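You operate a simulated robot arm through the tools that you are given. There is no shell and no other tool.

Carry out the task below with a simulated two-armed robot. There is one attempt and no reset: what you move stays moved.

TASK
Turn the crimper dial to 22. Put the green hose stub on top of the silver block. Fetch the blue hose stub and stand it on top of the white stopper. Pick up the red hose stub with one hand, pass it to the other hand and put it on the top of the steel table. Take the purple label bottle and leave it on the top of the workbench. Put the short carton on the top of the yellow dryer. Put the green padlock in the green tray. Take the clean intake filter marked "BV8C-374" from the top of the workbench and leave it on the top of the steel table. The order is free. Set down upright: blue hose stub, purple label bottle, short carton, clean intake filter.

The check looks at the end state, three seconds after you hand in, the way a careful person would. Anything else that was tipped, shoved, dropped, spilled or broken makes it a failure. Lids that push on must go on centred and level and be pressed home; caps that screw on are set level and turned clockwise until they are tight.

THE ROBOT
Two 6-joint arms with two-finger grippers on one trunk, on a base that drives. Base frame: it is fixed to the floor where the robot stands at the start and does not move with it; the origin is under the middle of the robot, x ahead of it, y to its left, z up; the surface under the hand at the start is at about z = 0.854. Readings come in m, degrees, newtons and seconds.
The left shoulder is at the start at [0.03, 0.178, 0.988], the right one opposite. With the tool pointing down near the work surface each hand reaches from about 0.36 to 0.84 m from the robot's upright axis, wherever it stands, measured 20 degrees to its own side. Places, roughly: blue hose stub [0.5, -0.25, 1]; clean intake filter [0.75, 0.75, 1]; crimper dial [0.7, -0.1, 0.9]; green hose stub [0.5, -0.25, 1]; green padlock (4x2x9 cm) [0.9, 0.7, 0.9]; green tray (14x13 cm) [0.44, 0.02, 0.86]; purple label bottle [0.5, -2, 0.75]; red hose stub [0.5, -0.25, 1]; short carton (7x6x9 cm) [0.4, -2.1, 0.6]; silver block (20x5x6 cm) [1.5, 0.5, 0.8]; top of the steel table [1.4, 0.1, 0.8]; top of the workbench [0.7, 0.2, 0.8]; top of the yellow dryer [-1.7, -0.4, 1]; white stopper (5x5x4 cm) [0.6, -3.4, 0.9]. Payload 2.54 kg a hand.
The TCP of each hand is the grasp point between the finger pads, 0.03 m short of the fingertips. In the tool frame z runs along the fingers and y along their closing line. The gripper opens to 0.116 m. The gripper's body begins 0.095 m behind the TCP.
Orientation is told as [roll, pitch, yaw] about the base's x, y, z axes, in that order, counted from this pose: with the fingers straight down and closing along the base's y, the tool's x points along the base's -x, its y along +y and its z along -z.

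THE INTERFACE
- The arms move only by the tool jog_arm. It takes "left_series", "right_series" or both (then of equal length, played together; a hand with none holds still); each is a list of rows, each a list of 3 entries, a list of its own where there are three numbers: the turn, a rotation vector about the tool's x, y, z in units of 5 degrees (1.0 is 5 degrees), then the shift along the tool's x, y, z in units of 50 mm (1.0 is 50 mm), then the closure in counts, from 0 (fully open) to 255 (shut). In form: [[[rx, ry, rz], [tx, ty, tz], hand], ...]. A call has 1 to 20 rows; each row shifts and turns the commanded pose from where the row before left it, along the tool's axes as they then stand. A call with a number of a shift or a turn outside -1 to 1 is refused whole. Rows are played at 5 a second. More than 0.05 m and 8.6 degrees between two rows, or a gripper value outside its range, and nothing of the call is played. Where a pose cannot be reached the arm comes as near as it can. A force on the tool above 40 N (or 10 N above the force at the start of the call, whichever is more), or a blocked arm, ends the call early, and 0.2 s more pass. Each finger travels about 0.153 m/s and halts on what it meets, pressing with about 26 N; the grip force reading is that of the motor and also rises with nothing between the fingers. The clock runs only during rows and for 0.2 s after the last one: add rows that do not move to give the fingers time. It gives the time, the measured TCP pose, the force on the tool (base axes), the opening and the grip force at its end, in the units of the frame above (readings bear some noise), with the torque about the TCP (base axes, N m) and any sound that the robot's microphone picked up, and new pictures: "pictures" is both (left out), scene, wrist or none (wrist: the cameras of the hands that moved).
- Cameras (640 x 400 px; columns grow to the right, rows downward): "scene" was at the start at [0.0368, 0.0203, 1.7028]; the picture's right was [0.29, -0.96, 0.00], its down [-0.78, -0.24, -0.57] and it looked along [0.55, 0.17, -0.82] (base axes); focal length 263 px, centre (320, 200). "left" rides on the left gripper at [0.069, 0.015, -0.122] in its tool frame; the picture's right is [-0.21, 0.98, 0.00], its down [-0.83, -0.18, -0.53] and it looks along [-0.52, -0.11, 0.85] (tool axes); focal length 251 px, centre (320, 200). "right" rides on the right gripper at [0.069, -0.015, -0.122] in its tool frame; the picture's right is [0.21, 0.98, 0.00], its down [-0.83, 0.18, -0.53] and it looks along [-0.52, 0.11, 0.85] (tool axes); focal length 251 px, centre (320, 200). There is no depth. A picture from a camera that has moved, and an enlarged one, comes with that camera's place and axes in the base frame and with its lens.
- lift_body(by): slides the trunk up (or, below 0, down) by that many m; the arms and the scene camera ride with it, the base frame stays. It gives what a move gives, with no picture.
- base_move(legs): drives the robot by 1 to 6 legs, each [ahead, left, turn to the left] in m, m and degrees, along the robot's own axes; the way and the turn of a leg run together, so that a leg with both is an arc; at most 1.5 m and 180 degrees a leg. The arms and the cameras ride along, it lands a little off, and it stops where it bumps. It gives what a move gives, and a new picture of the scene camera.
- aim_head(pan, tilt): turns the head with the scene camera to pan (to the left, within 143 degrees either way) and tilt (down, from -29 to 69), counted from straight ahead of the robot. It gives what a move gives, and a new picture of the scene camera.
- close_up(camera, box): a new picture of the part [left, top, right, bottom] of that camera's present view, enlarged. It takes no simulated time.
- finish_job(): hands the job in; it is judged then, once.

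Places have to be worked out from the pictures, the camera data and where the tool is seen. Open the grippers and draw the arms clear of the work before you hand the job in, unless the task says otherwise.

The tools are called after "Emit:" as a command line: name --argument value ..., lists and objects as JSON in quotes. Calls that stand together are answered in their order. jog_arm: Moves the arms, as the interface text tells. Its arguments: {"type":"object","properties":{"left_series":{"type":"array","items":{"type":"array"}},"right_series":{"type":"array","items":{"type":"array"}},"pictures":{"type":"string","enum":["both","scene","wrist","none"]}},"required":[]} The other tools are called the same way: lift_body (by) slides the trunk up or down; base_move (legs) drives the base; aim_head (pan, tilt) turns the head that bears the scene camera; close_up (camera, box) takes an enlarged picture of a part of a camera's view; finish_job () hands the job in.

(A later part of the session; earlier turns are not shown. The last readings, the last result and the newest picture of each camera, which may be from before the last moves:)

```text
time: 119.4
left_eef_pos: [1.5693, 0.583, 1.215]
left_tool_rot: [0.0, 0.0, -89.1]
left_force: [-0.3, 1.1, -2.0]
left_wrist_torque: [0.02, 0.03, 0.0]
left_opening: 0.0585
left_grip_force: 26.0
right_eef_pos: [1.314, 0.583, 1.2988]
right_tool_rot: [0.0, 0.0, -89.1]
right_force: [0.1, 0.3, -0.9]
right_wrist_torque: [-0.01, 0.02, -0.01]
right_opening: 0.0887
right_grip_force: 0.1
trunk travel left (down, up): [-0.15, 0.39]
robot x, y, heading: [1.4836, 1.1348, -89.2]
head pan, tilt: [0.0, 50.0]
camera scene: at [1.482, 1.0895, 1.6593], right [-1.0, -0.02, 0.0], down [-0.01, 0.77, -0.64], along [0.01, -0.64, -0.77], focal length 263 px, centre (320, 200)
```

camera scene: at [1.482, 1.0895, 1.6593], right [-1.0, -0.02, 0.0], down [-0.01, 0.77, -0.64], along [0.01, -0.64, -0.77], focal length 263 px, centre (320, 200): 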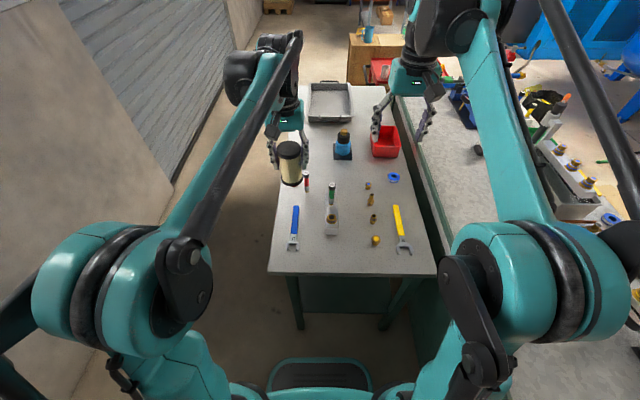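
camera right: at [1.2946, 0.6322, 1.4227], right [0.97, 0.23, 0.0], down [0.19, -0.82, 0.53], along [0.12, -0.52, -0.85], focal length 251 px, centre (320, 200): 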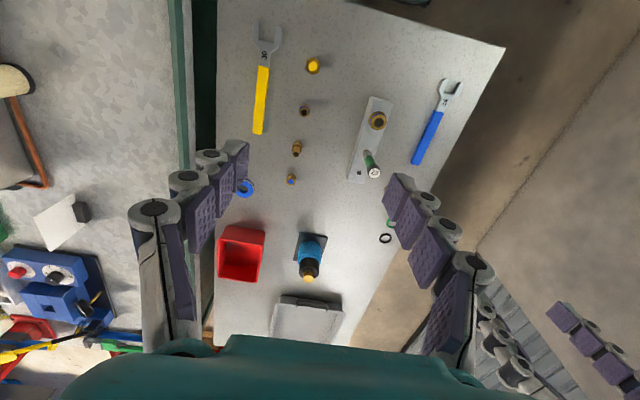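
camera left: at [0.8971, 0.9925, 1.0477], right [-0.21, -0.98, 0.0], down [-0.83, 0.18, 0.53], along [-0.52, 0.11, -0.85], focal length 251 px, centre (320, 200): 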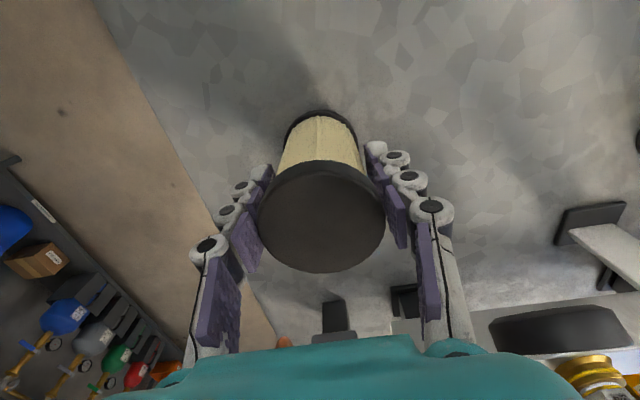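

I move the right hand aside, bring the filter over the free spot (1.372, 0.635) and lower it to about 5 cm above the table.

Emit:
jog_arm --left_series '[[[0, 0, 0], [0, 0, 0], 160], [[0, 0, 0], [0, 0, 0], 160], [[0, 0, 0], [0.208, -0.788, 0], 160], [[0, 0, 0], [0.208, -0.788, 0], 160], [[0, 0, 0], [0.208, -0.788, 0], 160], [[0, 0, 0], [0.208, -0.788, 0], 160], [[0, 0, 0], [0.208, -0.788, 0], 160], [[0, 0, 0], [0, 0, 0.843], 160], [[0, 0, 0], [0, 0, 0.843], 160], [[0, 0, 0], [0, 0, 0.843], 160], [[0, 0, 0], [0, 0, 0.843], 160], [[0, 0, 0], [0, 0, 0.843], 160], [[0, 0, 0], [0, 0, 0.843], 160], [[0, 0, 0], [0, 0, 0.843], 160], [[0, 0, 0], [0, 0, 0], 160]]' --right_series '[[[0, 0, 0], [0, -0.9, 0], 60], [[0, 0, 0], [0, -0.9, 0], 60], [[0, 0, 0], [0, -0.9, 0], 60], [[0, 0, 0], [0, -0.9, 0], 60], [[0, 0, 0], [0, 0, 0], 60], [[0, 0, 0], [0, 0, 0], 60], [[0, 0, 0], [0, 0, 0], 60], [[0, 0, 0], [0, 0, 0], 60], [[0, 0, 0], [0, 0, 0], 60], [[0, 0, 0], [0, 0, 0], 60], [[0, 0, 0], [0, 0, 0], 60], [[0, 0, 0], [0, 0, 0], 60], [[0, 0, 0], [0, 0, 0], 60], [[0, 0, 0], [0, 0, 0], 60], [[0, 0, 0], [0, 0, 0], 60]]' --pictures "both"

```text
time: 122.6
left_eef_pos: [1.3703, 0.6341, 0.92]
left_tool_rot: [0.1, 0.0, -89.1]
left_force: [0.5, 0.0, 0.2]
left_wrist_torque: [-0.02, 0.01, 0.02]
left_opening: 0.0584
left_grip_force: 26.2
right_eef_pos: [1.1339, 0.5819, 1.3]
right_tool_rot: [-0.1, -0.1, -89.2]
right_force: [0.2, 0.2, 0.0]
right_wrist_torque: [-0.03, -0.01, 0.0]
right_opening: 0.0886
right_grip_force: 0.0
trunk travel left (down, up): [-0.15, 0.39]
robot x, y, heading: [1.4862, 1.1343, -89.2]
head pan, tilt: [0.0, 50.0]
camera scene: at [1.4819, 1.0903, 1.6593], right [-1.0, -0.02, 0.0], down [-0.01, 0.77, -0.64], along [0.01, -0.64, -0.77], focal length 263 px, centre (320, 200)
camera right: at [1.1172, 0.6498, 1.4234], right [0.97, 0.23, 0.0], down [0.19, -0.82, 0.53], along [0.12, -0.52, -0.85], focal length 251 px, centre (320, 200)
camera left: at [1.3852, 0.7021, 1.0425], right [0.98, -0.2, 0.0], down [-0.17, -0.83, 0.53], along [-0.11, -0.52, -0.85], focal length 251 px, centre (320, 200)
```

scene: 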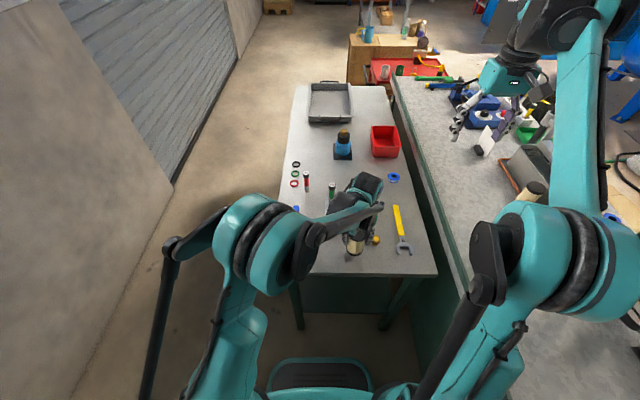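
right: 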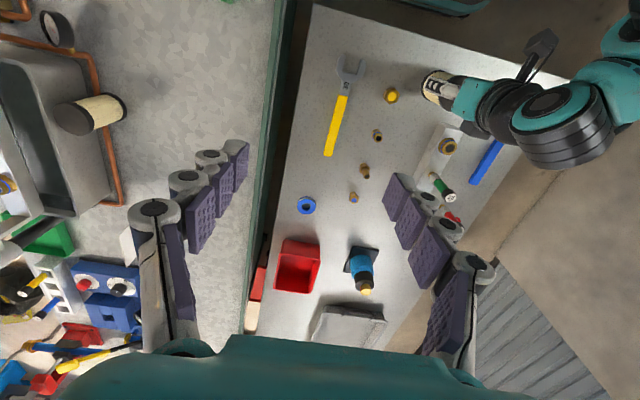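
left: 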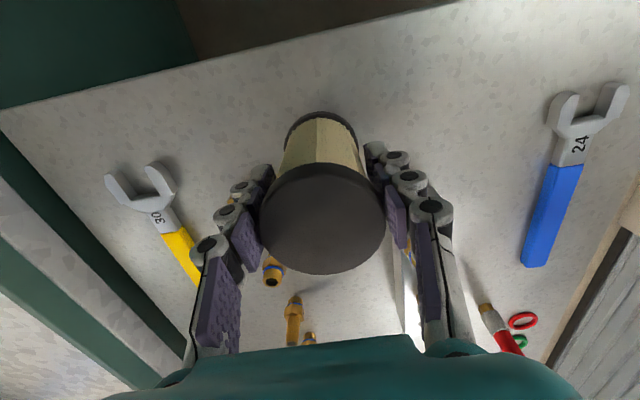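

The spot below is free. I lower the last few centimetres in small steps.

Emit:
jog_arm --left_series '[[[0, 0, 0], [0, 0, 0.4], 160], [[0, 0, 0], [0, 0, 0.36], 160], [[0, 0, 0], [0, 0, 0.05], 160], [[0, 0, 0], [0, 0, 0.05], 160], [[0, 0, 0], [0, 0, 0], 160]]' --pictures "none"

```text
time: 123.8
left_eef_pos: [1.3708, 0.6331, 0.8779]
left_tool_rot: [-0.1, -0.1, -89.1]
left_force: [-6.2, -1.2, 29.0]
left_wrist_torque: [-0.18, 0.3, -0.09]
left_opening: 0.0584
left_grip_force: 25.6
right_eef_pos: [1.1327, 0.5827, 1.3001]
right_tool_rot: [-0.1, 0.0, -89.2]
right_force: [0.3, 0.0, -0.8]
right_wrist_torque: [0.01, 0.02, 0.01]
right_opening: 0.0886
right_grip_force: 0.0
trunk travel left (down, up): [-0.15, 0.39]
robot x, y, heading: [1.4837, 1.1369, -89.0]
head pan, tilt: [0.0, 50.0]
```

Contact made (29 N). I ease up 1 mm, open, and rise.

Emit:
jog_arm --left_series '[[[0, 0, 0], [0, 0, -0.03], 160], [[0, 0, 0], [0, 0, 0], 120], [[0, 0, 0], [0, 0, 0], 95], [[0, 0, 0], [0, 0, 0], 80], [[0, 0, 0], [0, 0, 0], 80], [[0, 0, 0], [0, 0, -0.4], 80], [[0, 0, 0], [0, 0, -0.8], 80], [[0, 0, 0], [0, 0, -0.9], 80], [[0, 0, 0], [0, 0, -0.9], 80], [[0, 0, 0], [0, 0, -0.9], 80], [[0, 0, 0], [0, 0, -0.9], 80], [[0, 0, 0], [0, 0, -0.9], 80], [[0, 0, 0], [0, 0.9, -0.3], 80], [[0, 0, 0], [0, 0.9, -0.3], 80], [[0, 0, 0], [0, 0.9, -0.3], 80]]' --pictures "both"

Emit:
close_up --camera "scene" --box '[260, 150, 440, 270]'

```text
time: 127.0
left_eef_pos: [1.5049, 0.6367, 1.211]
left_tool_rot: [-0.2, 0.0, -89.3]
left_force: [-0.7, -0.1, -0.6]
left_wrist_torque: [-0.03, 0.06, -0.01]
left_opening: 0.0797
left_grip_force: 0.0
right_eef_pos: [1.1343, 0.5817, 1.3001]
right_tool_rot: [0.0, 0.0, -89.2]
right_force: [-0.7, -0.4, 0.2]
right_wrist_torque: [-0.02, 0.04, 0.01]
right_opening: 0.0888
right_grip_force: 0.0
trunk travel left (down, up): [-0.15, 0.39]
robot x, y, heading: [1.485, 1.1376, -89.2]
head pan, tilt: [0.0, 50.0]
camera scene: at [1.4836, 1.0904, 1.6593], right [-1.0, -0.02, 0.0], down [-0.01, 0.77, -0.64], along [0.01, -0.64, -0.77], focal length 263 px, centre (320, 200)
camera left: at [1.5198, 0.7067, 1.3323], right [0.98, -0.2, 0.0], down [-0.17, -0.83, 0.53], along [-0.11, -0.52, -0.85], focal length 251 px, centre (320, 200)
```

scene: 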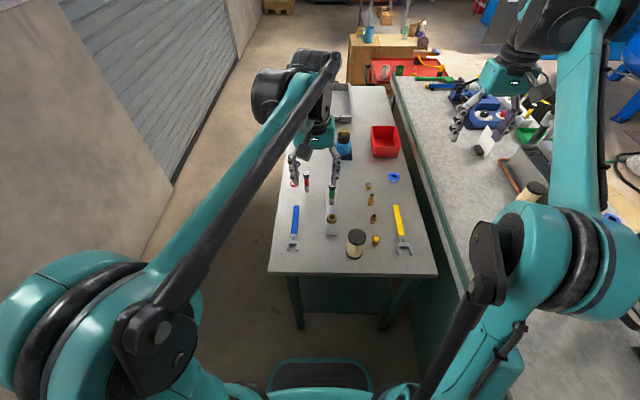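
left: 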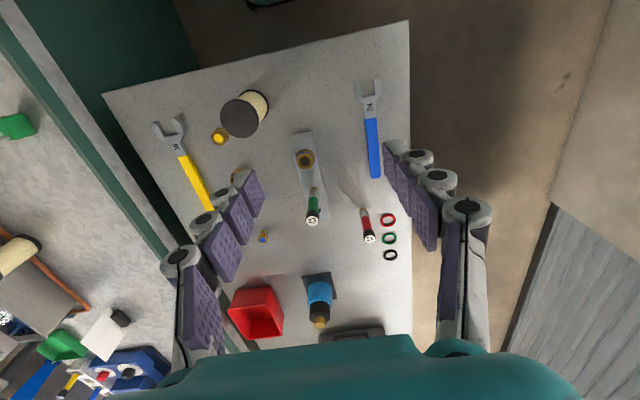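

```text
3.33 times, centred on (350, 210) of scene
camera zoom: at [1.4836, 1.0904, 1.6593], right [-1.0, -0.02, 0.0], down [-0.01, 0.77, -0.64], along [0.01, -0.64, -0.77], focal length 877 px, centre (220, 167)
```

zoom: 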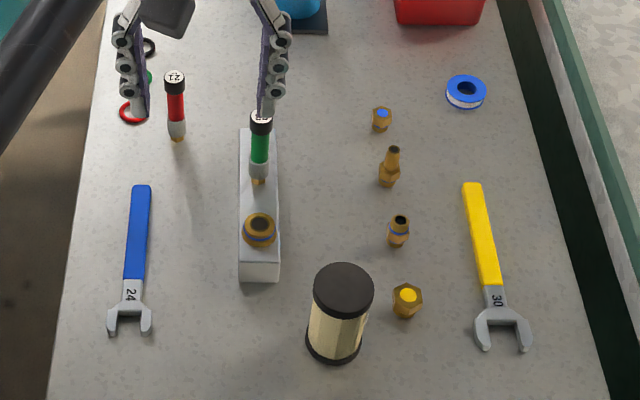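

The filter stands upright on the steel table. Now back to the bench's rear corner for the green padlock.

Emit:
base_move --legs '[[-0.08, 0, 0], [0, 0, -90], [0.1, 0.13, 0]]'

Emit:
close_up --camera "left" --box '[0, 0, 640, 400]'

```text
time: 132.9
left_eef_pos: [0.8843, 1.0511, 1.2092]
left_tool_rot: [0.0, 0.0, -177.7]
left_force: [-1.4, -0.4, 0.6]
left_wrist_torque: [0.03, -0.03, -0.03]
left_opening: 0.0797
left_grip_force: 0.1
right_eef_pos: [0.8194, 1.4204, 1.3003]
right_tool_rot: [-0.1, -0.1, -177.8]
right_force: [-0.6, -0.8, 0.0]
right_wrist_torque: [0.03, -0.02, 0.02]
right_opening: 0.0886
right_grip_force: 0.1
trunk travel left (down, up): [-0.15, 0.39]
robot x, y, heading: [1.3883, 1.0845, -177.9]
head pan, tilt: [0.0, 50.0]
camera scene: at [1.3352, 1.0807, 1.6592], right [-0.04, 1.0, 0.0], down [0.77, 0.03, -0.64], along [-0.64, -0.02, -0.77], focal length 263 px, centre (320, 200)
```

scene: 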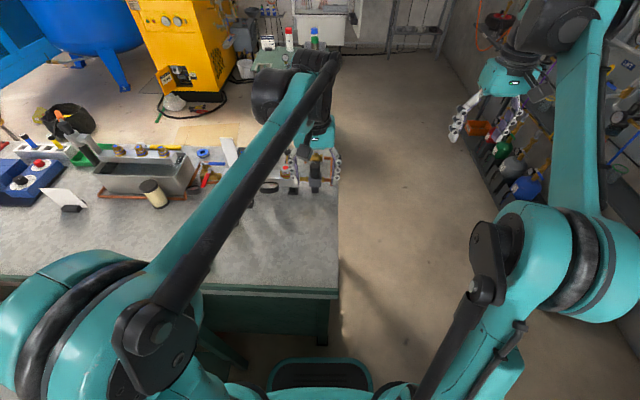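

```text
1.00 times, centred on (320, 200) of left (not enlarged: the box is as wide or as high as the picture)
camera zoom: at [0.9547, 1.0395, 1.3315], right [-0.18, -0.98, 0.0], down [-0.83, 0.15, 0.53], along [-0.52, 0.09, -0.85], focal length 251 px, centre (320, 200)
```

zoom: 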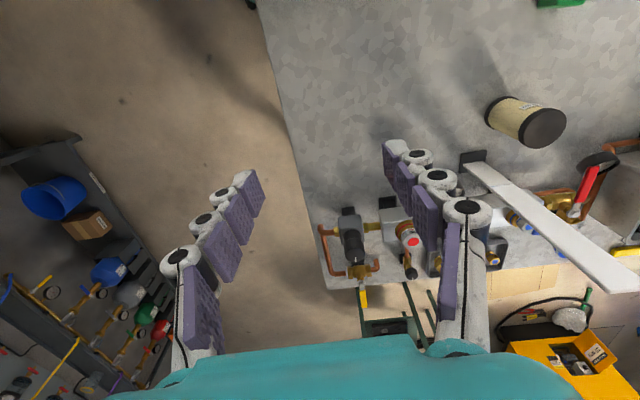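

Emit:
jog_arm --left_series '[[[0, 0, 0], [0.29, 0.825, 0], 80], [[0, 0, 0], [0.29, 0.825, 0], 80], [[0, 0, 0], [0.29, 0.825, 0], 80], [[0, 0, 0], [0.29, 0.825, 0], 80], [[0, 0, 0], [0.29, 0.825, 0], 80], [[0, 0, 0], [0.29, 0.825, 0], 80], [[0, 0, 0], [0.29, 0.825, 0], 80], [[0, 0, 0], [0.29, 0.825, 0], 80], [[0, 0, 0], [0, 0, 0], 80]]' --pictures "both"

```text
time: 134.9
left_eef_pos: [1.0146, 0.7269, 1.2089]
left_tool_rot: [-0.1, 0.1, -177.6]
left_force: [0.2, 0.3, -0.7]
left_wrist_torque: [-0.03, 0.0, 0.03]
left_opening: 0.0794
left_grip_force: 0.2
right_eef_pos: [0.8201, 1.422, 1.3001]
right_tool_rot: [0.1, 0.0, -177.8]
right_force: [0.7, -0.8, 0.1]
right_wrist_torque: [-0.03, 0.02, -0.03]
right_opening: 0.0886
right_grip_force: 0.1
trunk travel left (down, up): [-0.15, 0.39]
robot x, y, heading: [1.386, 1.0825, -177.8]
head pan, tilt: [0.0, 50.0]
camera scene: at [1.3362, 1.0829, 1.6593], right [-0.04, 1.0, 0.0], down [0.77, 0.03, -0.64], along [-0.64, -0.03, -0.77], focal length 263 px, centre (320, 200)
camera left: at [1.0838, 0.716, 1.3309], right [-0.18, -0.98, 0.0], down [-0.83, 0.15, 0.53], along [-0.53, 0.09, -0.85], focal length 251 px, centre (320, 200)
```

scene: 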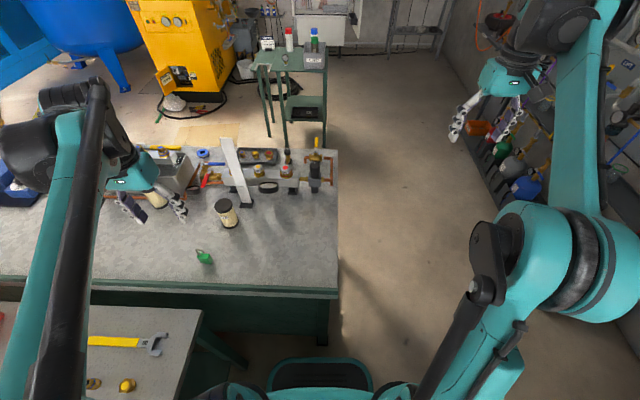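
left: 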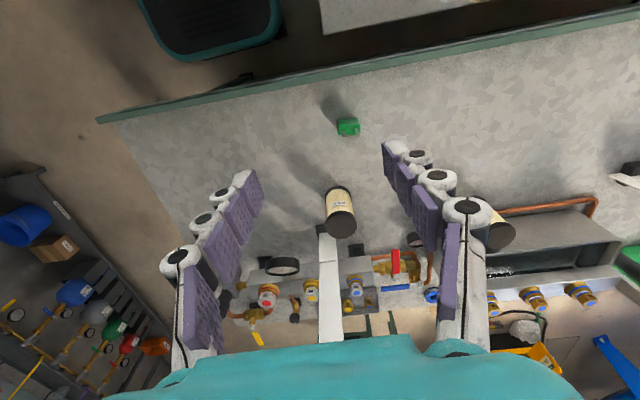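

Emit:
close_up --camera "left" --box '[310, 90, 390, 160]'

Emit:
close_up --camera "scene" --box '[170, 220, 240, 280]'

```text
5.71 times, centred on (350, 125) of left
camera zoom: at [1.0838, 0.716, 1.3309], right [-0.18, -0.98, 0.0], down [-0.83, 0.15, 0.53], along [-0.53, 0.09, -0.85], focal length 1437 px, centre (149, 629)
```

zoom: 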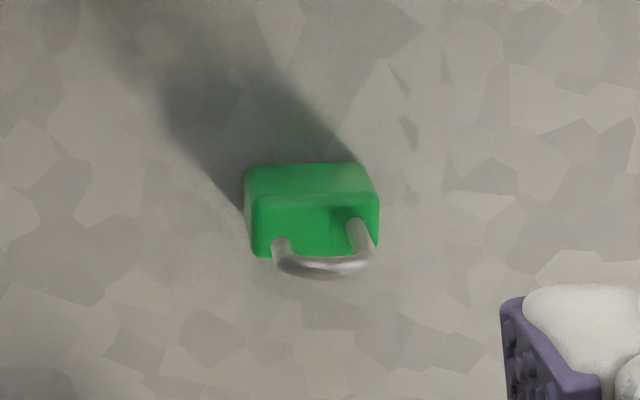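

```text
6.67 times, centred on (205, 250) of scene
camera zoom: at [1.3362, 1.0829, 1.6593], right [-0.04, 1.0, 0.0], down [0.77, 0.03, -0.64], along [-0.64, -0.03, -0.77], focal length 1753 px, centre (1087, -133)
```

zoom: 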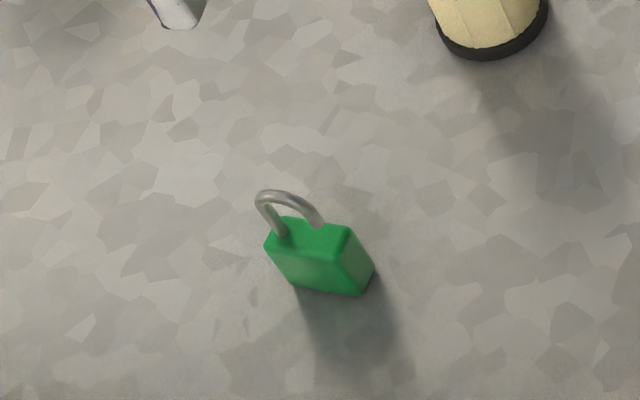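

The padlock stands upright with its body (4 cm along y, 2 cm along x) centred at about (0.943, 0.685). I position the left hand above it.

Emit:
jog_arm --left_series '[[[0, 0, 0], [-0.732, 0.391, 0.4], 80], [[0, 0, 0], [-0.732, 0.391, 0.4], 80], [[0, 0, 0], [0, 0, 0.845], 90], [[0, 0, 0], [0, 0, 0.845], 90], [[0, 0, 0], [0, 0, 0.845], 90], [[0, 0, 0], [0, 0, 0.845], 90], [[0, 0, 0], [0, 0, 0], 90]]' --pictures "wrist"

Emit:
close_up --camera "left" --box '[240, 60, 400, 200]'

Emit:
close_up --camera "scene" --box '[140, 190, 280, 300]'

```text
time: 136.5
left_eef_pos: [0.9435, 0.6883, 1.0034]
left_tool_rot: [0.0, 0.0, -177.6]
left_force: [0.4, 0.2, 0.5]
left_wrist_torque: [-0.02, 0.02, -0.02]
left_opening: 0.0751
left_grip_force: 0.0
right_eef_pos: [0.8208, 1.4215, 1.3003]
right_tool_rot: [0.0, -0.1, -177.6]
right_force: [0.5, 0.6, 0.0]
right_wrist_torque: [-0.01, -0.04, -0.01]
right_opening: 0.0888
right_grip_force: 0.1
trunk travel left (down, up): [-0.15, 0.39]
robot x, y, heading: [1.3842, 1.0867, -177.7]
head pan, tilt: [0.0, 50.0]
camera left: at [1.012, 0.6753, 1.1243], right [-0.18, -0.98, 0.0], down [-0.83, 0.15, 0.53], along [-0.53, 0.09, -0.85], focal length 251 px, centre (320, 200)
```

left: 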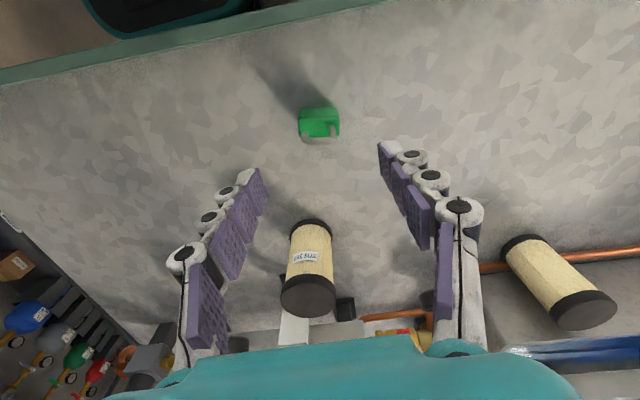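

```text
2.86 times, centred on (320, 130) of left
camera zoom: at [1.012, 0.6753, 1.1243], right [-0.18, -0.98, 0.0], down [-0.83, 0.15, 0.53], along [-0.53, 0.09, -0.85], focal length 718 px, centre (320, 400)
```

zoom: 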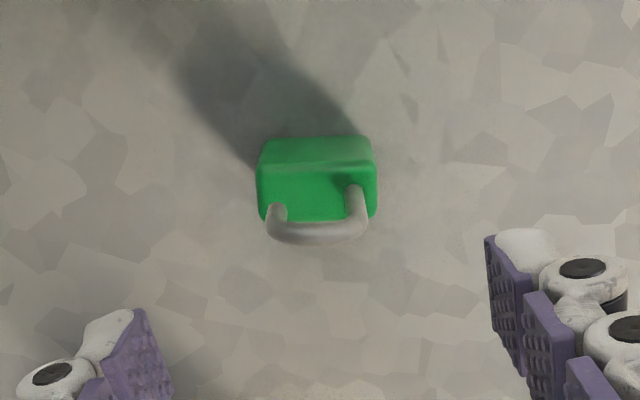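

```text
3.64 times, centred on (210, 245) of scene
camera zoom: at [1.337, 1.0825, 1.6593], right [-0.04, 1.0, 0.0], down [0.77, 0.03, -0.64], along [-0.64, -0.03, -0.77], focal length 956 px, centre (720, 36)
```

zoom: 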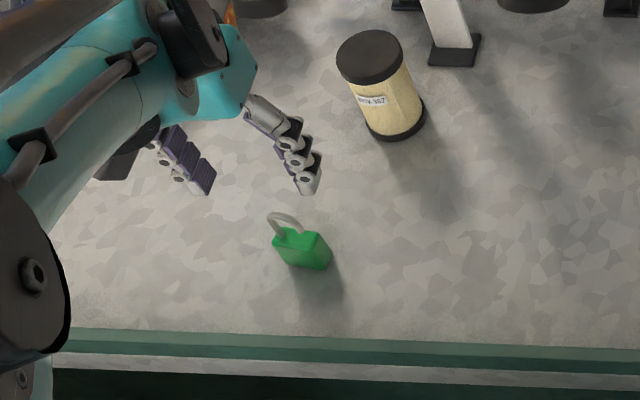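

The padlock is turned about 12° relative to the hand. I correct yaw and 3.5 mm in x, descend and grip the body.

Emit:
jog_arm --left_series '[[[0, 0, 0.85], [0.07, 0, 0], 90], [[0, 0, 0.85], [0, 0, 0], 90], [[0, 0, 0.85], [0, 0, 0], 90], [[0, 0, 0], [0, 0, 0.8], 90], [[0, 0, 0], [0, 0, 0.8], 90], [[0, 0, 0], [0, 0, 0.6], 90], [[0, 0, 0], [0, 0, 0], 120], [[0, 0, 0], [0, 0, 0], 160], [[0, 0, 0], [0, 0, 0], 200], [[0, 0, 0], [0, 0, 0], 200]]' --pictures "wrist"

```text
time: 138.7
left_eef_pos: [0.9458, 0.6848, 0.8917]
left_tool_rot: [0.0, -0.1, 169.4]
left_force: [0.3, 0.0, -0.1]
left_wrist_torque: [0.03, -0.04, -0.02]
left_opening: 0.0388
left_grip_force: 25.9
right_eef_pos: [0.8213, 1.4217, 1.2994]
right_tool_rot: [0.0, 0.0, -177.6]
right_force: [0.6, -0.3, -1.1]
right_wrist_torque: [0.01, 0.0, 0.02]
right_opening: 0.0885
right_grip_force: 0.0
trunk travel left (down, up): [-0.15, 0.39]
robot x, y, heading: [1.3907, 1.0818, -177.7]
head pan, tilt: [0.0, 50.0]
camera left: at [1.0106, 0.6581, 1.0129], right [-0.39, -0.92, 0.0], down [-0.78, 0.33, 0.53], along [-0.49, 0.21, -0.85], focal length 251 px, centre (320, 200)
```

left: 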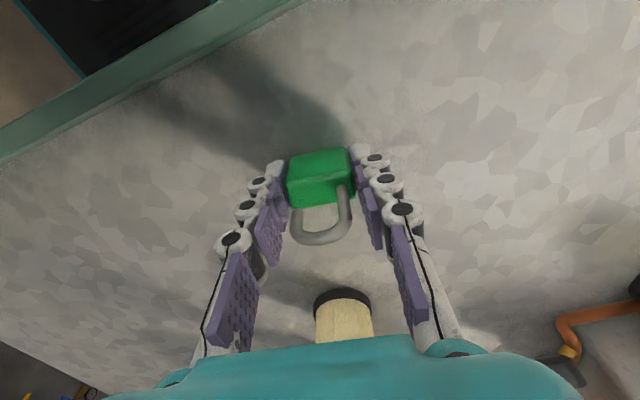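

Padlock gripped. I lift it, bring both hands closer to the middle, and raise the trunk slightly for the drive around to the bench's front.

Emit:
jog_arm --left_series '[[[0, 0, 0], [0, 0, -0.5], 200], [[0, 0, 0], [0, 0, -0.8], 200], [[0, 0, 0], [0, 0, -0.95], 200], [[0, 0, 0], [0, 0, -0.95], 200], [[0, 0, 0], [0, 0, -0.95], 200], [[0, 0, 0], [0, 0, -0.95], 200], [[0, 0, 0], [0, 0, -0.95], 200], [[0, 0, 0], [0, 0, -0.95], 200], [[0, 0, -1], [-0.1, -0.9, 0], 200], [[0, 0, -1], [-0.1, -0.9, 0], 200], [[0, 0, 0], [-0.1, -0.9, 0], 200], [[0, 0, 0], [-0.1, -0.9, 0], 200], [[0, 0, 0], [-0.1, -0.9, 0], 200]]' --right_series '[[[0, 0, 0], [0, 0.7, 0], 60], [[0, 0, 0], [0, 0.7, 0], 60], [[0, 0, 0], [0, 0.7, 0], 60], [[0, 0, 0], [0, 0, 0], 60], [[0, 0, 0], [0, 0, 0], 60], [[0, 0, 0], [0, 0, 0], 60], [[0, 0, 0], [0, 0, 0], 60], [[0, 0, 0], [0, 0, 0], 60], [[0, 0, 0], [0, 0, 0], 60], [[0, 0, 0], [0, 0, 0], 60], [[0, 0, 0], [0, 0, 0], 60], [[0, 0, 0], [0, 0, 0], 60], [[0, 0, 0], [0, 0, 0], 60]]' --pictures "scene"

Emit:
lift_body --by 0.1

Emit:
base_move --legs '[[-0.1, 0, -2.3], [0, -0.57, 0]]'

```text
time: 141.5
left_eef_pos: [0.9367, 0.914, 1.2409]
left_tool_rot: [0.1, 0.0, 179.7]
left_force: [0.5, 0.1, -0.5]
left_wrist_torque: [0.0, -0.02, -0.04]
left_opening: 0.0391
left_grip_force: 26.4
right_eef_pos: [0.8241, 1.3161, 1.3005]
right_tool_rot: [0.1, 0.0, -177.7]
right_force: [-0.5, -0.1, -0.1]
right_wrist_torque: [-0.03, 0.02, -0.01]
right_opening: 0.0887
right_grip_force: 0.0
trunk travel left (down, up): [-0.15, 0.39]
robot x, y, heading: [1.3888, 1.0835, -178.0]
head pan, tilt: [0.0, 50.0]
camera scene: at [1.336, 1.0833, 1.6593], right [-0.04, 1.0, 0.0], down [0.77, 0.03, -0.64], along [-0.64, -0.03, -0.77], focal length 263 px, centre (320, 200)
```

scene: 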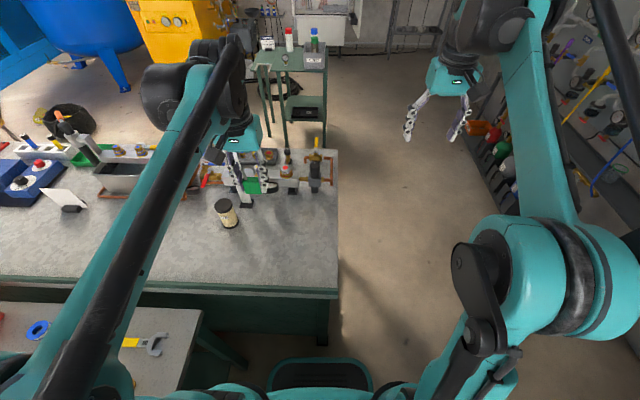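

```text
time: 142.8
left_eef_pos: [0.936, 0.9115, 1.3409]
left_tool_rot: [0.1, 0.0, 179.6]
left_force: [0.1, 0.1, -1.2]
left_wrist_torque: [0.0, -0.05, 0.01]
left_opening: 0.039
left_grip_force: 25.9
right_eef_pos: [0.8246, 1.3154, 1.4002]
right_tool_rot: [0.1, 0.0, -177.7]
right_force: [0.5, -0.4, -0.7]
right_wrist_torque: [-0.03, 0.0, 0.01]
right_opening: 0.0888
right_grip_force: 0.0
trunk travel left (down, up): [-0.25, 0.29]
robot x, y, heading: [1.3915, 1.0838, -177.9]
head pan, tilt: [0.0, 50.0]
```

```text
time: 146.9
left_eef_pos: [1.0304, 1.5202, 1.3401]
left_tool_rot: [0.0, 0.1, 177.2]
left_force: [0.6, 0.0, -0.4]
left_wrist_torque: [-0.03, 0.03, -0.01]
left_opening: 0.039
left_grip_force: 25.8
right_eef_pos: [0.9352, 1.9269, 1.4005]
right_tool_rot: [0.0, 0.1, -180.0]
right_force: [-0.2, 1.6, 0.2]
right_wrist_torque: [0.0, 0.01, 0.0]
right_opening: 0.0887
right_grip_force: 0.1
trunk travel left (down, up): [-0.25, 0.29]
robot x, y, heading: [1.4851, 1.676, -180.0]
head pan, tilt: [0.0, 50.0]
camera scene: at [1.4369, 1.673, 1.7593], right [0.0, 1.0, 0.0], down [0.77, 0.0, -0.64], along [-0.64, 0.0, -0.77], focal length 263 px, centre (320, 200)
```

scene: 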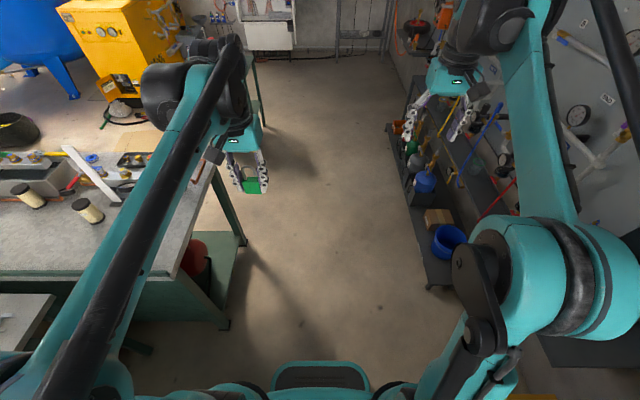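

The right elbow is close to the wall shelves, so I shift 0.13 m toward the bench and drive forward past it.

Emit:
base_move --legs '[[0, 0.13, 0], [1.5, 0, 0]]'

```text
time: 155.2
left_eef_pos: [-0.4681, 1.3669, 1.3411]
left_tool_rot: [0.0, 0.0, 178.2]
left_force: [0.0, -0.4, -0.5]
left_wrist_torque: [-0.01, 0.01, 0.02]
left_opening: 0.0392
left_grip_force: 25.8
right_eef_pos: [-0.5708, 1.7719, 1.4012]
right_tool_rot: [0.0, 0.0, -178.8]
right_force: [-0.2, 0.2, 0.2]
right_wrist_torque: [-0.03, 0.0, -0.04]
right_opening: 0.0889
right_grip_force: 0.0
trunk travel left (down, up): [-0.25, 0.29]
robot x, y, heading: [-0.0144, 1.5266, -178.7]
head pan, tilt: [0.0, 50.0]
camera scene: at [-0.0642, 1.5276, 1.7593], right [-0.02, 1.0, 0.0], down [0.77, 0.01, -0.64], along [-0.64, -0.01, -0.77], focal length 263 px, centre (320, 200)
```

scene: 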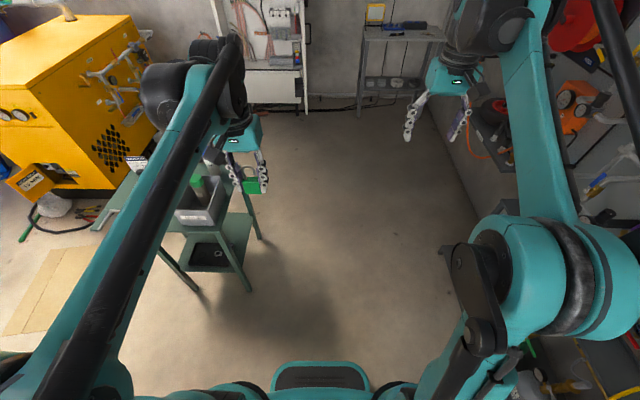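

Now I turn left 180° to face the bench front and drive right to the tray.

Emit:
base_move --legs '[[-0.05, 0, 0], [0, 0, 178.7], [0, -1.4, 0]]'

Emit:
aim_head --pan 0 --tilt 60

```text
time: 169.9
left_eef_pos: [0.4815, 0.3027, 1.3409]
left_tool_rot: [0.0, 0.1, -3.0]
left_force: [0.6, -0.7, -0.6]
left_wrist_torque: [-0.01, -0.01, -0.01]
left_opening: 0.0391
left_grip_force: 26.2
right_eef_pos: [0.5777, -0.1031, 1.4019]
right_tool_rot: [0.0, 0.1, -0.2]
right_force: [0.9, -0.5, -0.7]
right_wrist_torque: [-0.02, 0.03, 0.04]
right_opening: 0.0886
right_grip_force: 0.2
trunk travel left (down, up): [-0.25, 0.29]
robot x, y, heading: [0.028, 0.1497, -0.1]
head pan, tilt: [0.0, 50.0]
camera scene: at [0.071, 0.1504, 1.7593], right [0.0, -1.0, 0.0], down [-0.77, 0.0, -0.64], along [0.64, 0.0, -0.77], focal length 263 px, centre (320, 200)
```

scene: 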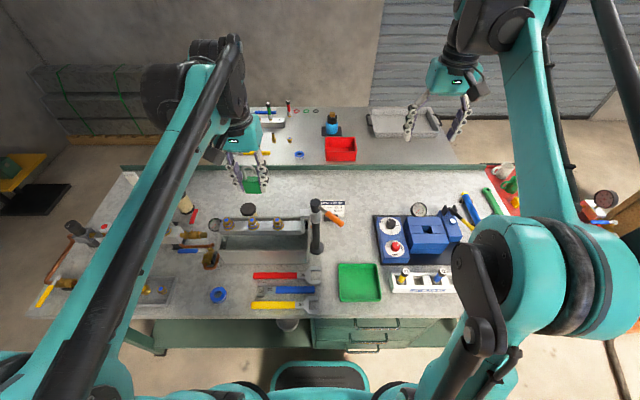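

```text
time: 170.6
left_eef_pos: [0.4833, 0.3024, 1.3413]
left_tool_rot: [0.0, 0.0, -3.1]
left_force: [0.8, 0.4, -1.0]
left_wrist_torque: [0.0, -0.02, -0.01]
left_opening: 0.0388
left_grip_force: 26.2
right_eef_pos: [0.5779, -0.1028, 1.3999]
right_tool_rot: [-0.1, -0.1, -0.2]
right_force: [0.0, -1.3, -0.5]
right_wrist_torque: [0.01, -0.01, 0.02]
right_opening: 0.0886
right_grip_force: 0.2
trunk travel left (down, up): [-0.25, 0.29]
robot x, y, heading: [0.0227, 0.1535, -0.3]
head pan, tilt: [0.0, 60.0]
camera scene: at [0.0608, 0.1507, 1.7467], right [0.0, -1.0, 0.0], down [-0.87, 0.0, -0.5], along [0.5, 0.0, -0.87], focal length 263 px, centre (320, 200)
```

scene: 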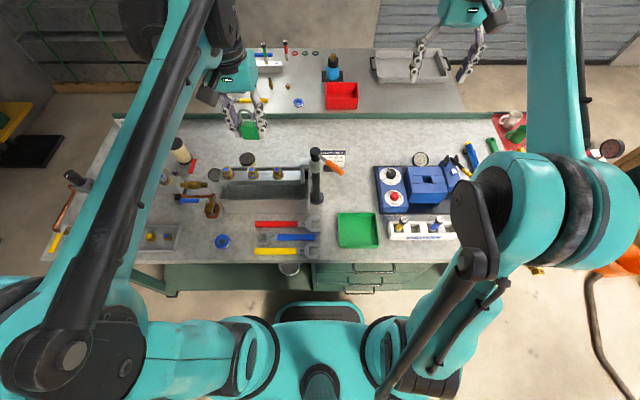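

The tray centre is about (0.444, 0.0125). I shift right 0.25 m so the left hand is near it.

Emit:
base_move --legs '[[-0.02, -0.25, 0.2]]'

Emit:
close_up --camera "left" --box '[0, 0, 640, 400]'

Emit:
close_up --camera "scene" --box '[200, 150, 440, 300]'

```text
time: 172.4
left_eef_pos: [0.461, 0.0541, 1.3398]
left_tool_rot: [0.1, 0.0, -2.7]
left_force: [0.5, -0.5, -1.7]
left_wrist_torque: [0.03, 0.0, -0.01]
left_opening: 0.0389
left_grip_force: 26.2
right_eef_pos: [0.559, -0.3542, 1.4004]
right_tool_rot: [0.0, -0.1, 0.1]
right_force: [-0.5, 0.1, -0.3]
right_wrist_torque: [0.03, 0.02, 0.02]
right_opening: 0.0885
right_grip_force: 0.0
trunk travel left (down, up): [-0.25, 0.29]
robot x, y, heading: [0.0033, -0.101, -0.2]
head pan, tilt: [0.0, 60.0]
camera scene: at [0.04, -0.1009, 1.7467], right [0.0, -1.0, 0.0], down [-0.87, 0.0, -0.5], along [0.5, 0.0, -0.87], focal length 263 px, centre (320, 200)
```

scene: 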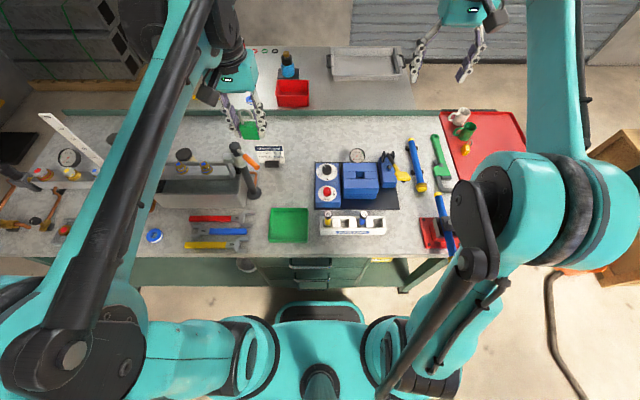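

```text
1.00 times, centred on (320, 200) of left (not enlarged: the box is as wide or as high as the picture)
camera zoom: at [0.394, 0.0725, 1.4622], right [0.26, 0.97, 0.0], down [0.82, -0.22, 0.53], along [0.52, -0.14, -0.85], focal length 251 px, centre (320, 200)
```

zoom: 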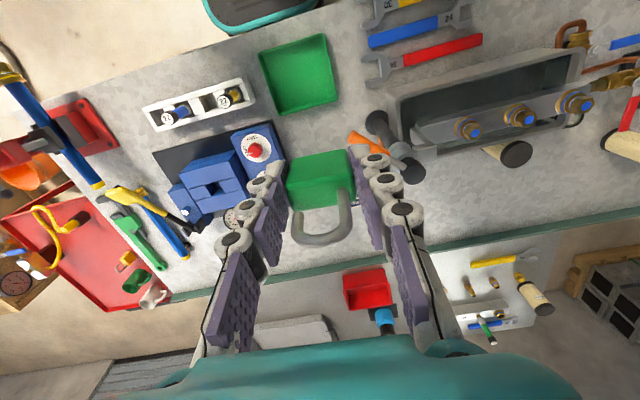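

```text
2.67 times, centred on (320, 225) of scene
camera zoom: at [0.04, -0.1009, 1.7467], right [0.0, -1.0, 0.0], down [-0.87, 0.0, -0.5], along [0.5, 0.0, -0.87], focal length 701 px, centre (320, 133)
```

zoom: 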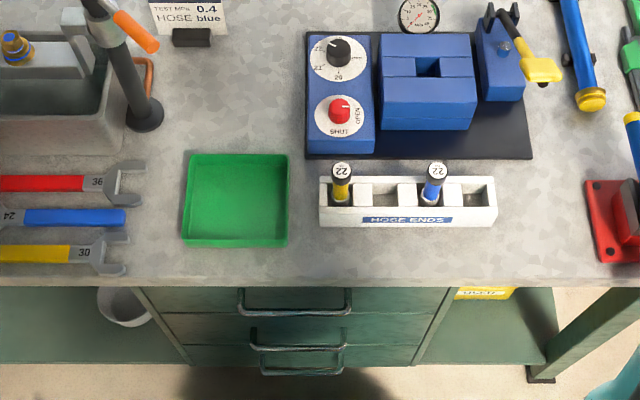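

I move over the tray centre and lower the padlock into it.

Emit:
jog_arm --left_series '[[[0, 0, 0], [0.32, -0.876, 0], 200], [[0, 0, 0], [0, 0, 0.9], 200], [[0, 0, 0], [0, 0, 0.9], 200], [[0, 0, 0], [0, 0, 0.9], 200], [[0, 0, 0], [0, 0, 0.9], 200], [[0, 0, 0], [0, 0, 0.9], 200], [[0, 0, 0], [0, 0, 0.9], 200], [[0, 0, 0], [0, 0, 0.9], 200], [[0, 0, 0], [0, 0, 0.9], 200], [[0, 0, 0], [0, 0, 0.9], 200], [[0, 0, 0], [0, 0, 0], 200]]' --pictures "both"

```text
time: 174.8
left_eef_pos: [0.445, 0.0112, 0.935]
left_tool_rot: [0.0, 0.0, -2.7]
left_force: [-0.1, 0.4, -1.5]
left_wrist_torque: [-0.01, -0.01, 0.0]
left_opening: 0.039
left_grip_force: 25.5
right_eef_pos: [0.5579, -0.3514, 1.402]
right_tool_rot: [-0.1, -0.1, 0.2]
right_force: [0.3, -0.7, 0.2]
right_wrist_torque: [-0.02, 0.01, -0.03]
right_opening: 0.0885
right_grip_force: 0.1
trunk travel left (down, up): [-0.25, 0.29]
robot x, y, heading: [0.0066, -0.1016, 0.1]
head pan, tilt: [0.0, 60.0]
camera scene: at [0.039, -0.1003, 1.7468], right [0.0, -1.0, 0.0], down [-0.87, 0.0, -0.5], along [0.5, 0.0, -0.87], focal length 263 px, centre (320, 200)
camera left: at [0.3758, 0.03, 1.0569], right [0.26, 0.97, 0.0], down [0.82, -0.22, 0.53], along [0.52, -0.14, -0.85], focal length 251 px, centre (320, 200)
```

scene: 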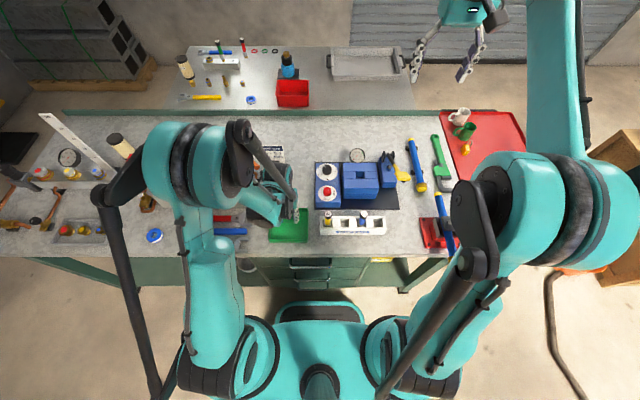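
left: 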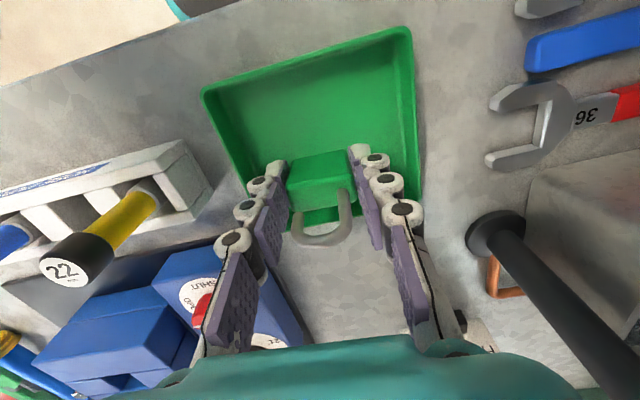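

Emit:
jog_arm --left_series '[[[0, 0, 0], [0, 0, 0.3], 200], [[0, 0, 0], [0, 0, 0.3], 200], [[0, 0, 0], [0, 0, 0.05], 200], [[0, 0, 0], [0, 0, 0.05], 200], [[0, 0, 0], [0, 0, 0], 200]]' --pictures "wrist"

```text
time: 176.1
left_eef_pos: [0.4445, 0.0125, 0.9006]
left_tool_rot: [-0.2, 0.1, -2.7]
left_force: [0.8, 0.8, -1.6]
left_wrist_torque: [0.02, -0.02, 0.01]
left_opening: 0.0391
left_grip_force: 25.8
right_eef_pos: [0.5579, -0.3526, 1.4012]
right_tool_rot: [0.0, 0.1, 0.2]
right_force: [-0.3, 0.7, -0.3]
right_wrist_torque: [0.02, 0.02, -0.05]
right_opening: 0.0888
right_grip_force: 0.0
trunk travel left (down, up): [-0.25, 0.29]
robot x, y, heading: [0.0036, -0.0994, 0.1]
head pan, tilt: [0.0, 60.0]
camera left: at [0.3762, 0.0306, 1.0222], right [0.26, 0.97, 0.0], down [0.82, -0.22, 0.53], along [0.52, -0.14, -0.85], focal length 251 px, centre (320, 200)
```

left: 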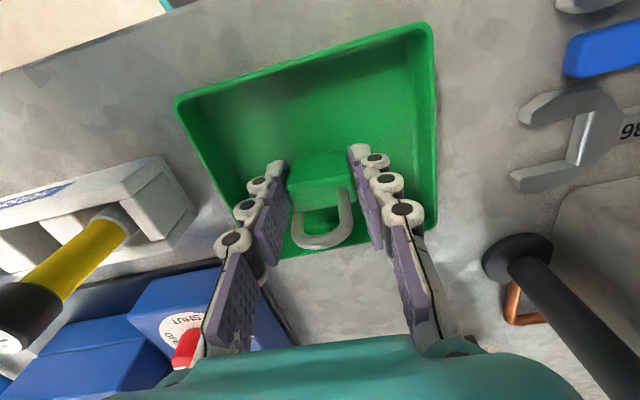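

Emit:
jog_arm --left_series '[[[0, 0, 0], [0, 0, 0.05], 200], [[0, 0, 0], [0, 0, 0.05], 200], [[0, 0, 0], [0, 0, 0], 200]]' --pictures "none"

```text
time: 176.8
left_eef_pos: [0.4471, 0.0104, 0.8959]
left_tool_rot: [0.0, 0.1, -2.6]
left_force: [-0.1, 0.2, -0.6]
left_wrist_torque: [0.01, 0.01, -0.01]
left_opening: 0.0389
left_grip_force: 25.8
left hand out of reach, approached as far as the arm can: row 2
right_eef_pos: [0.5586, -0.3522, 1.4006]
right_tool_rot: [0.1, 0.0, 0.0]
right_force: [-0.4, -0.1, -0.3]
right_wrist_torque: [-0.01, -0.02, 0.0]
right_opening: 0.0886
right_grip_force: 0.0
trunk travel left (down, up): [-0.25, 0.29]
robot x, y, heading: [0.0077, -0.099, 0.2]
head pan, tilt: [0.0, 60.0]
```

The arm is at its lower limit, so I lower the trunk by 5 mm.

Emit:
lift_body --by -0.005

```text
time: 177.4
left_eef_pos: [0.4465, 0.0113, 0.8931]
left_tool_rot: [-0.1, 0.0, -2.7]
left_force: [1.6, 0.7, 17.9]
left_wrist_torque: [0.05, -0.13, 0.01]
left_opening: 0.039
left_grip_force: 26.0
right_eef_pos: [0.5578, -0.3528, 1.396]
right_tool_rot: [0.0, -0.1, 0.1]
right_force: [0.2, -0.2, -0.9]
right_wrist_torque: [0.03, 0.03, 0.0]
right_opening: 0.0888
right_grip_force: 0.0
trunk travel left (down, up): [-0.245, 0.295]
robot x, y, heading: [0.0062, -0.102, -0.1]
head pan, tilt: [0.0, 60.0]
```

Contact. I open the hand and rise.

Emit:
jog_arm --left_series '[[[0, 0, 0], [0, 0, 0], 160], [[0, 0, 0], [0, 0, 0], 120], [[0, 0, 0], [0, 0, 0], 100], [[0, 0, 0], [0, 0, -0.5], 100], [[0, 0, 0], [0, 0, -0.9], 100], [[0, 0, 0], [0, 0, -0.9], 100], [[0, 0, 0], [0, 0, -0.9], 100], [[0, 0, 0], [0, 0, -0.9], 100], [[0, 0, 0], [0, 0, -0.9], 100], [[0, 0, 0], [0, 0, -0.9], 100], [[0, 0, 0], [0, 0, -0.9], 100], [[0, 0, 0], [0, 0.9, 0], 100], [[0, 0, 0], [0, 0.9, 0], 100], [[0, 0, 0], [0, 0.9, 0], 100]]' --pictures "both"

Emit:
close_up --camera "scene" --box '[250, 180, 410, 260]'

```text
time: 180.4
left_eef_pos: [0.4557, 0.1468, 1.2326]
left_tool_rot: [0.0, 0.1, -2.7]
left_force: [0.2, 0.3, -0.5]
left_wrist_torque: [-0.01, -0.01, 0.03]
left_opening: 0.0705
left_grip_force: 0.1
right_eef_pos: [0.5576, -0.3511, 1.3969]
right_tool_rot: [0.0, 0.0, -0.1]
right_force: [-0.5, 0.7, -0.5]
right_wrist_torque: [-0.06, 0.0, 0.01]
right_opening: 0.0886
right_grip_force: 0.1
trunk travel left (down, up): [-0.245, 0.295]
robot x, y, heading: [0.0058, -0.0979, 0.0]
head pan, tilt: [0.0, 60.0]
camera scene: at [0.0405, -0.0986, 1.7417], right [0.0, -1.0, 0.0], down [-0.87, 0.0, -0.5], along [0.5, 0.0, -0.87], focal length 263 px, centre (320, 200)
camera left: at [0.3874, 0.1646, 1.354], right [0.26, 0.97, 0.0], down [0.82, -0.22, 0.53], along [0.51, -0.14, -0.85], focal length 251 px, centre (320, 200)
```

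scene: 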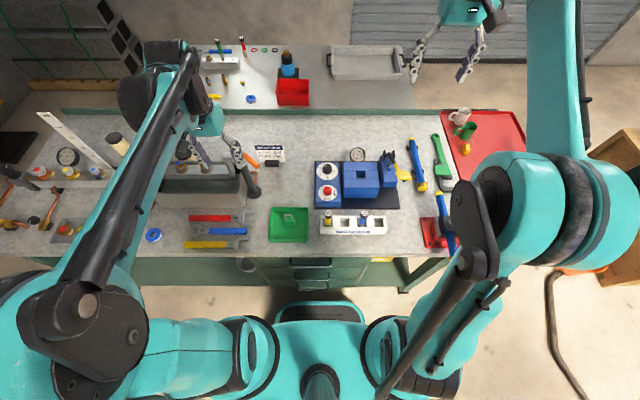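
left: 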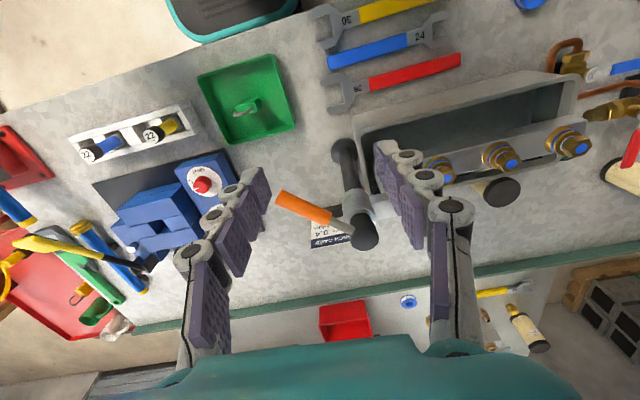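

```text
4.00 times, centred on (330, 220) of scene
camera zoom: at [0.0405, -0.0986, 1.7417], right [0.0, -1.0, 0.0], down [-0.87, 0.0, -0.5], along [0.5, 0.0, -0.87], focal length 1052 px, centre (280, 120)
```

zoom: 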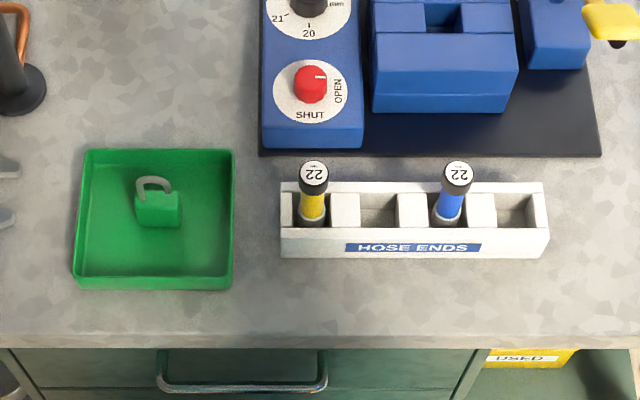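

The padlock sits in the tray. Next the blue stub: I bring the right hand above it.

Emit:
jog_arm --right_series '[[[0, 0, 0], [0.6, 0.525, 0], 150], [[0, 0, 0], [0.6, 0.525, 0], 150], [[0, 0, 0], [0.6, 0.525, 0], 150], [[0, 0, 0], [0.6, 0.525, 0], 150], [[0, 0, 0], [0, 0, 0.93], 150], [[0, 0, 0], [0, 0, 0.93], 150], [[0, 0, 0], [0, 0, 0.93], 150], [[0, 0, 0], [0, 0, 0.93], 150], [[0, 0, 0], [0, 0, 0.93], 150], [[0, 0, 0], [0, 0, 0.93], 150], [[0, 0, 0], [0, 0, 0.93], 150], [[0, 0, 0], [0, 0, 0], 150]]' --pictures "none"

Emit:
close_up --camera "right" --box '[220, 0, 420, 200]'

```text
time: 183.0
left_eef_pos: [0.4533, 0.1449, 1.2331]
left_tool_rot: [0.0, 0.0, -2.7]
left_force: [0.6, 0.1, -0.8]
left_wrist_torque: [0.02, -0.04, 0.01]
left_opening: 0.0705
left_grip_force: 0.1
right_eef_pos: [0.4378, -0.2498, 1.0688]
right_tool_rot: [0.0, 0.0, 0.0]
right_force: [0.5, -0.4, -0.6]
right_wrist_torque: [0.01, 0.0, 0.0]
right_opening: 0.0478
right_grip_force: 0.1
trunk travel left (down, up): [-0.245, 0.295]
robot x, y, heading: [0.0029, -0.0996, 0.1]
head pan, tilt: [0.0, 60.0]
```

```text
2.00 times, centred on (320, 100) of right
camera zoom: at [0.3688, -0.2645, 1.1921], right [-0.22, 0.98, 0.0], down [0.83, 0.18, 0.53], along [0.52, 0.11, -0.85], focal length 503 px, centre (320, 400)
```

zoom: 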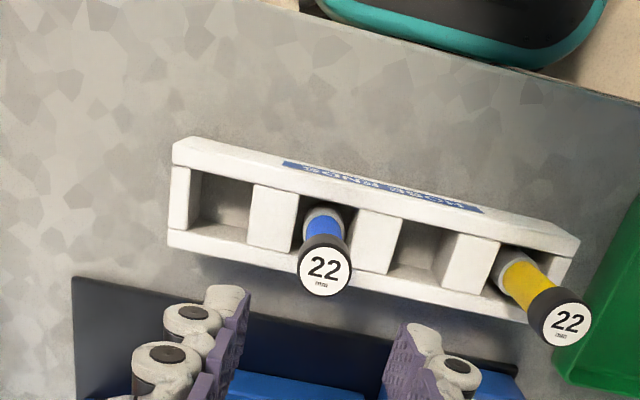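

Emit:
jog_arm --right_series '[[[0, 0, 0], [0, 0.025, 0.8], 150], [[0, 0, 0], [0, 0, 0.8], 150], [[0, 0, 0], [0, 0, 0.77], 150], [[0, 0, 0], [0, 0, 0], 150], [[0, 0, 0], [0, 0, 0], 190], [[0, 0, 0], [0, 0, 0], 230], [[0, 0, 0], [0, 0, 0], 240], [[0, 0, 0], [0, 0, -0.5], 240], [[0, 0, 0], [0, 0, -0.8], 240], [[0, 0, 0], [0, 0, -0.9], 240], [[0, 0, 0], [0, 0, -0.9], 240], [[0, 0, 0], [0, 0, -0.9], 240], [[0, 0, 0], [0, 0, -0.9], 240], [[0, 0, 0], [0, 0, -0.9], 240], [[0, 0, 0], [0, 0, 0], 240]]' --pictures "wrist"

```text
time: 186.2
left_eef_pos: [0.456, 0.1449, 1.2321]
left_tool_rot: [0.0, 0.1, -2.7]
left_force: [1.0, 0.2, 0.0]
left_wrist_torque: [0.03, 0.0, -0.02]
left_opening: 0.0704
left_grip_force: 0.1
right_eef_pos: [0.4392, -0.2467, 1.2434]
right_tool_rot: [0.0, -0.1, 0.1]
right_force: [-0.6, 0.6, -1.2]
right_wrist_torque: [-0.01, 0.03, -0.02]
right_opening: 0.0229
right_grip_force: 25.8
trunk travel left (down, up): [-0.245, 0.295]
robot x, y, heading: [0.0073, -0.1, 0.2]
head pan, tilt: [0.0, 60.0]
camera right: at [0.3698, -0.2611, 1.3668], right [-0.22, 0.98, 0.0], down [0.83, 0.18, 0.53], along [0.52, 0.11, -0.85], focal length 251 px, centre (320, 200)
```

right: 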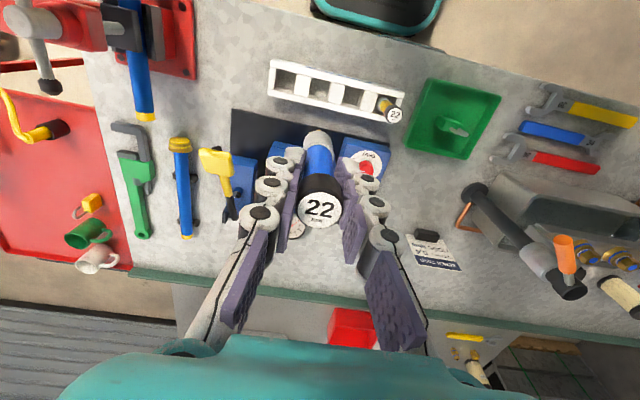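

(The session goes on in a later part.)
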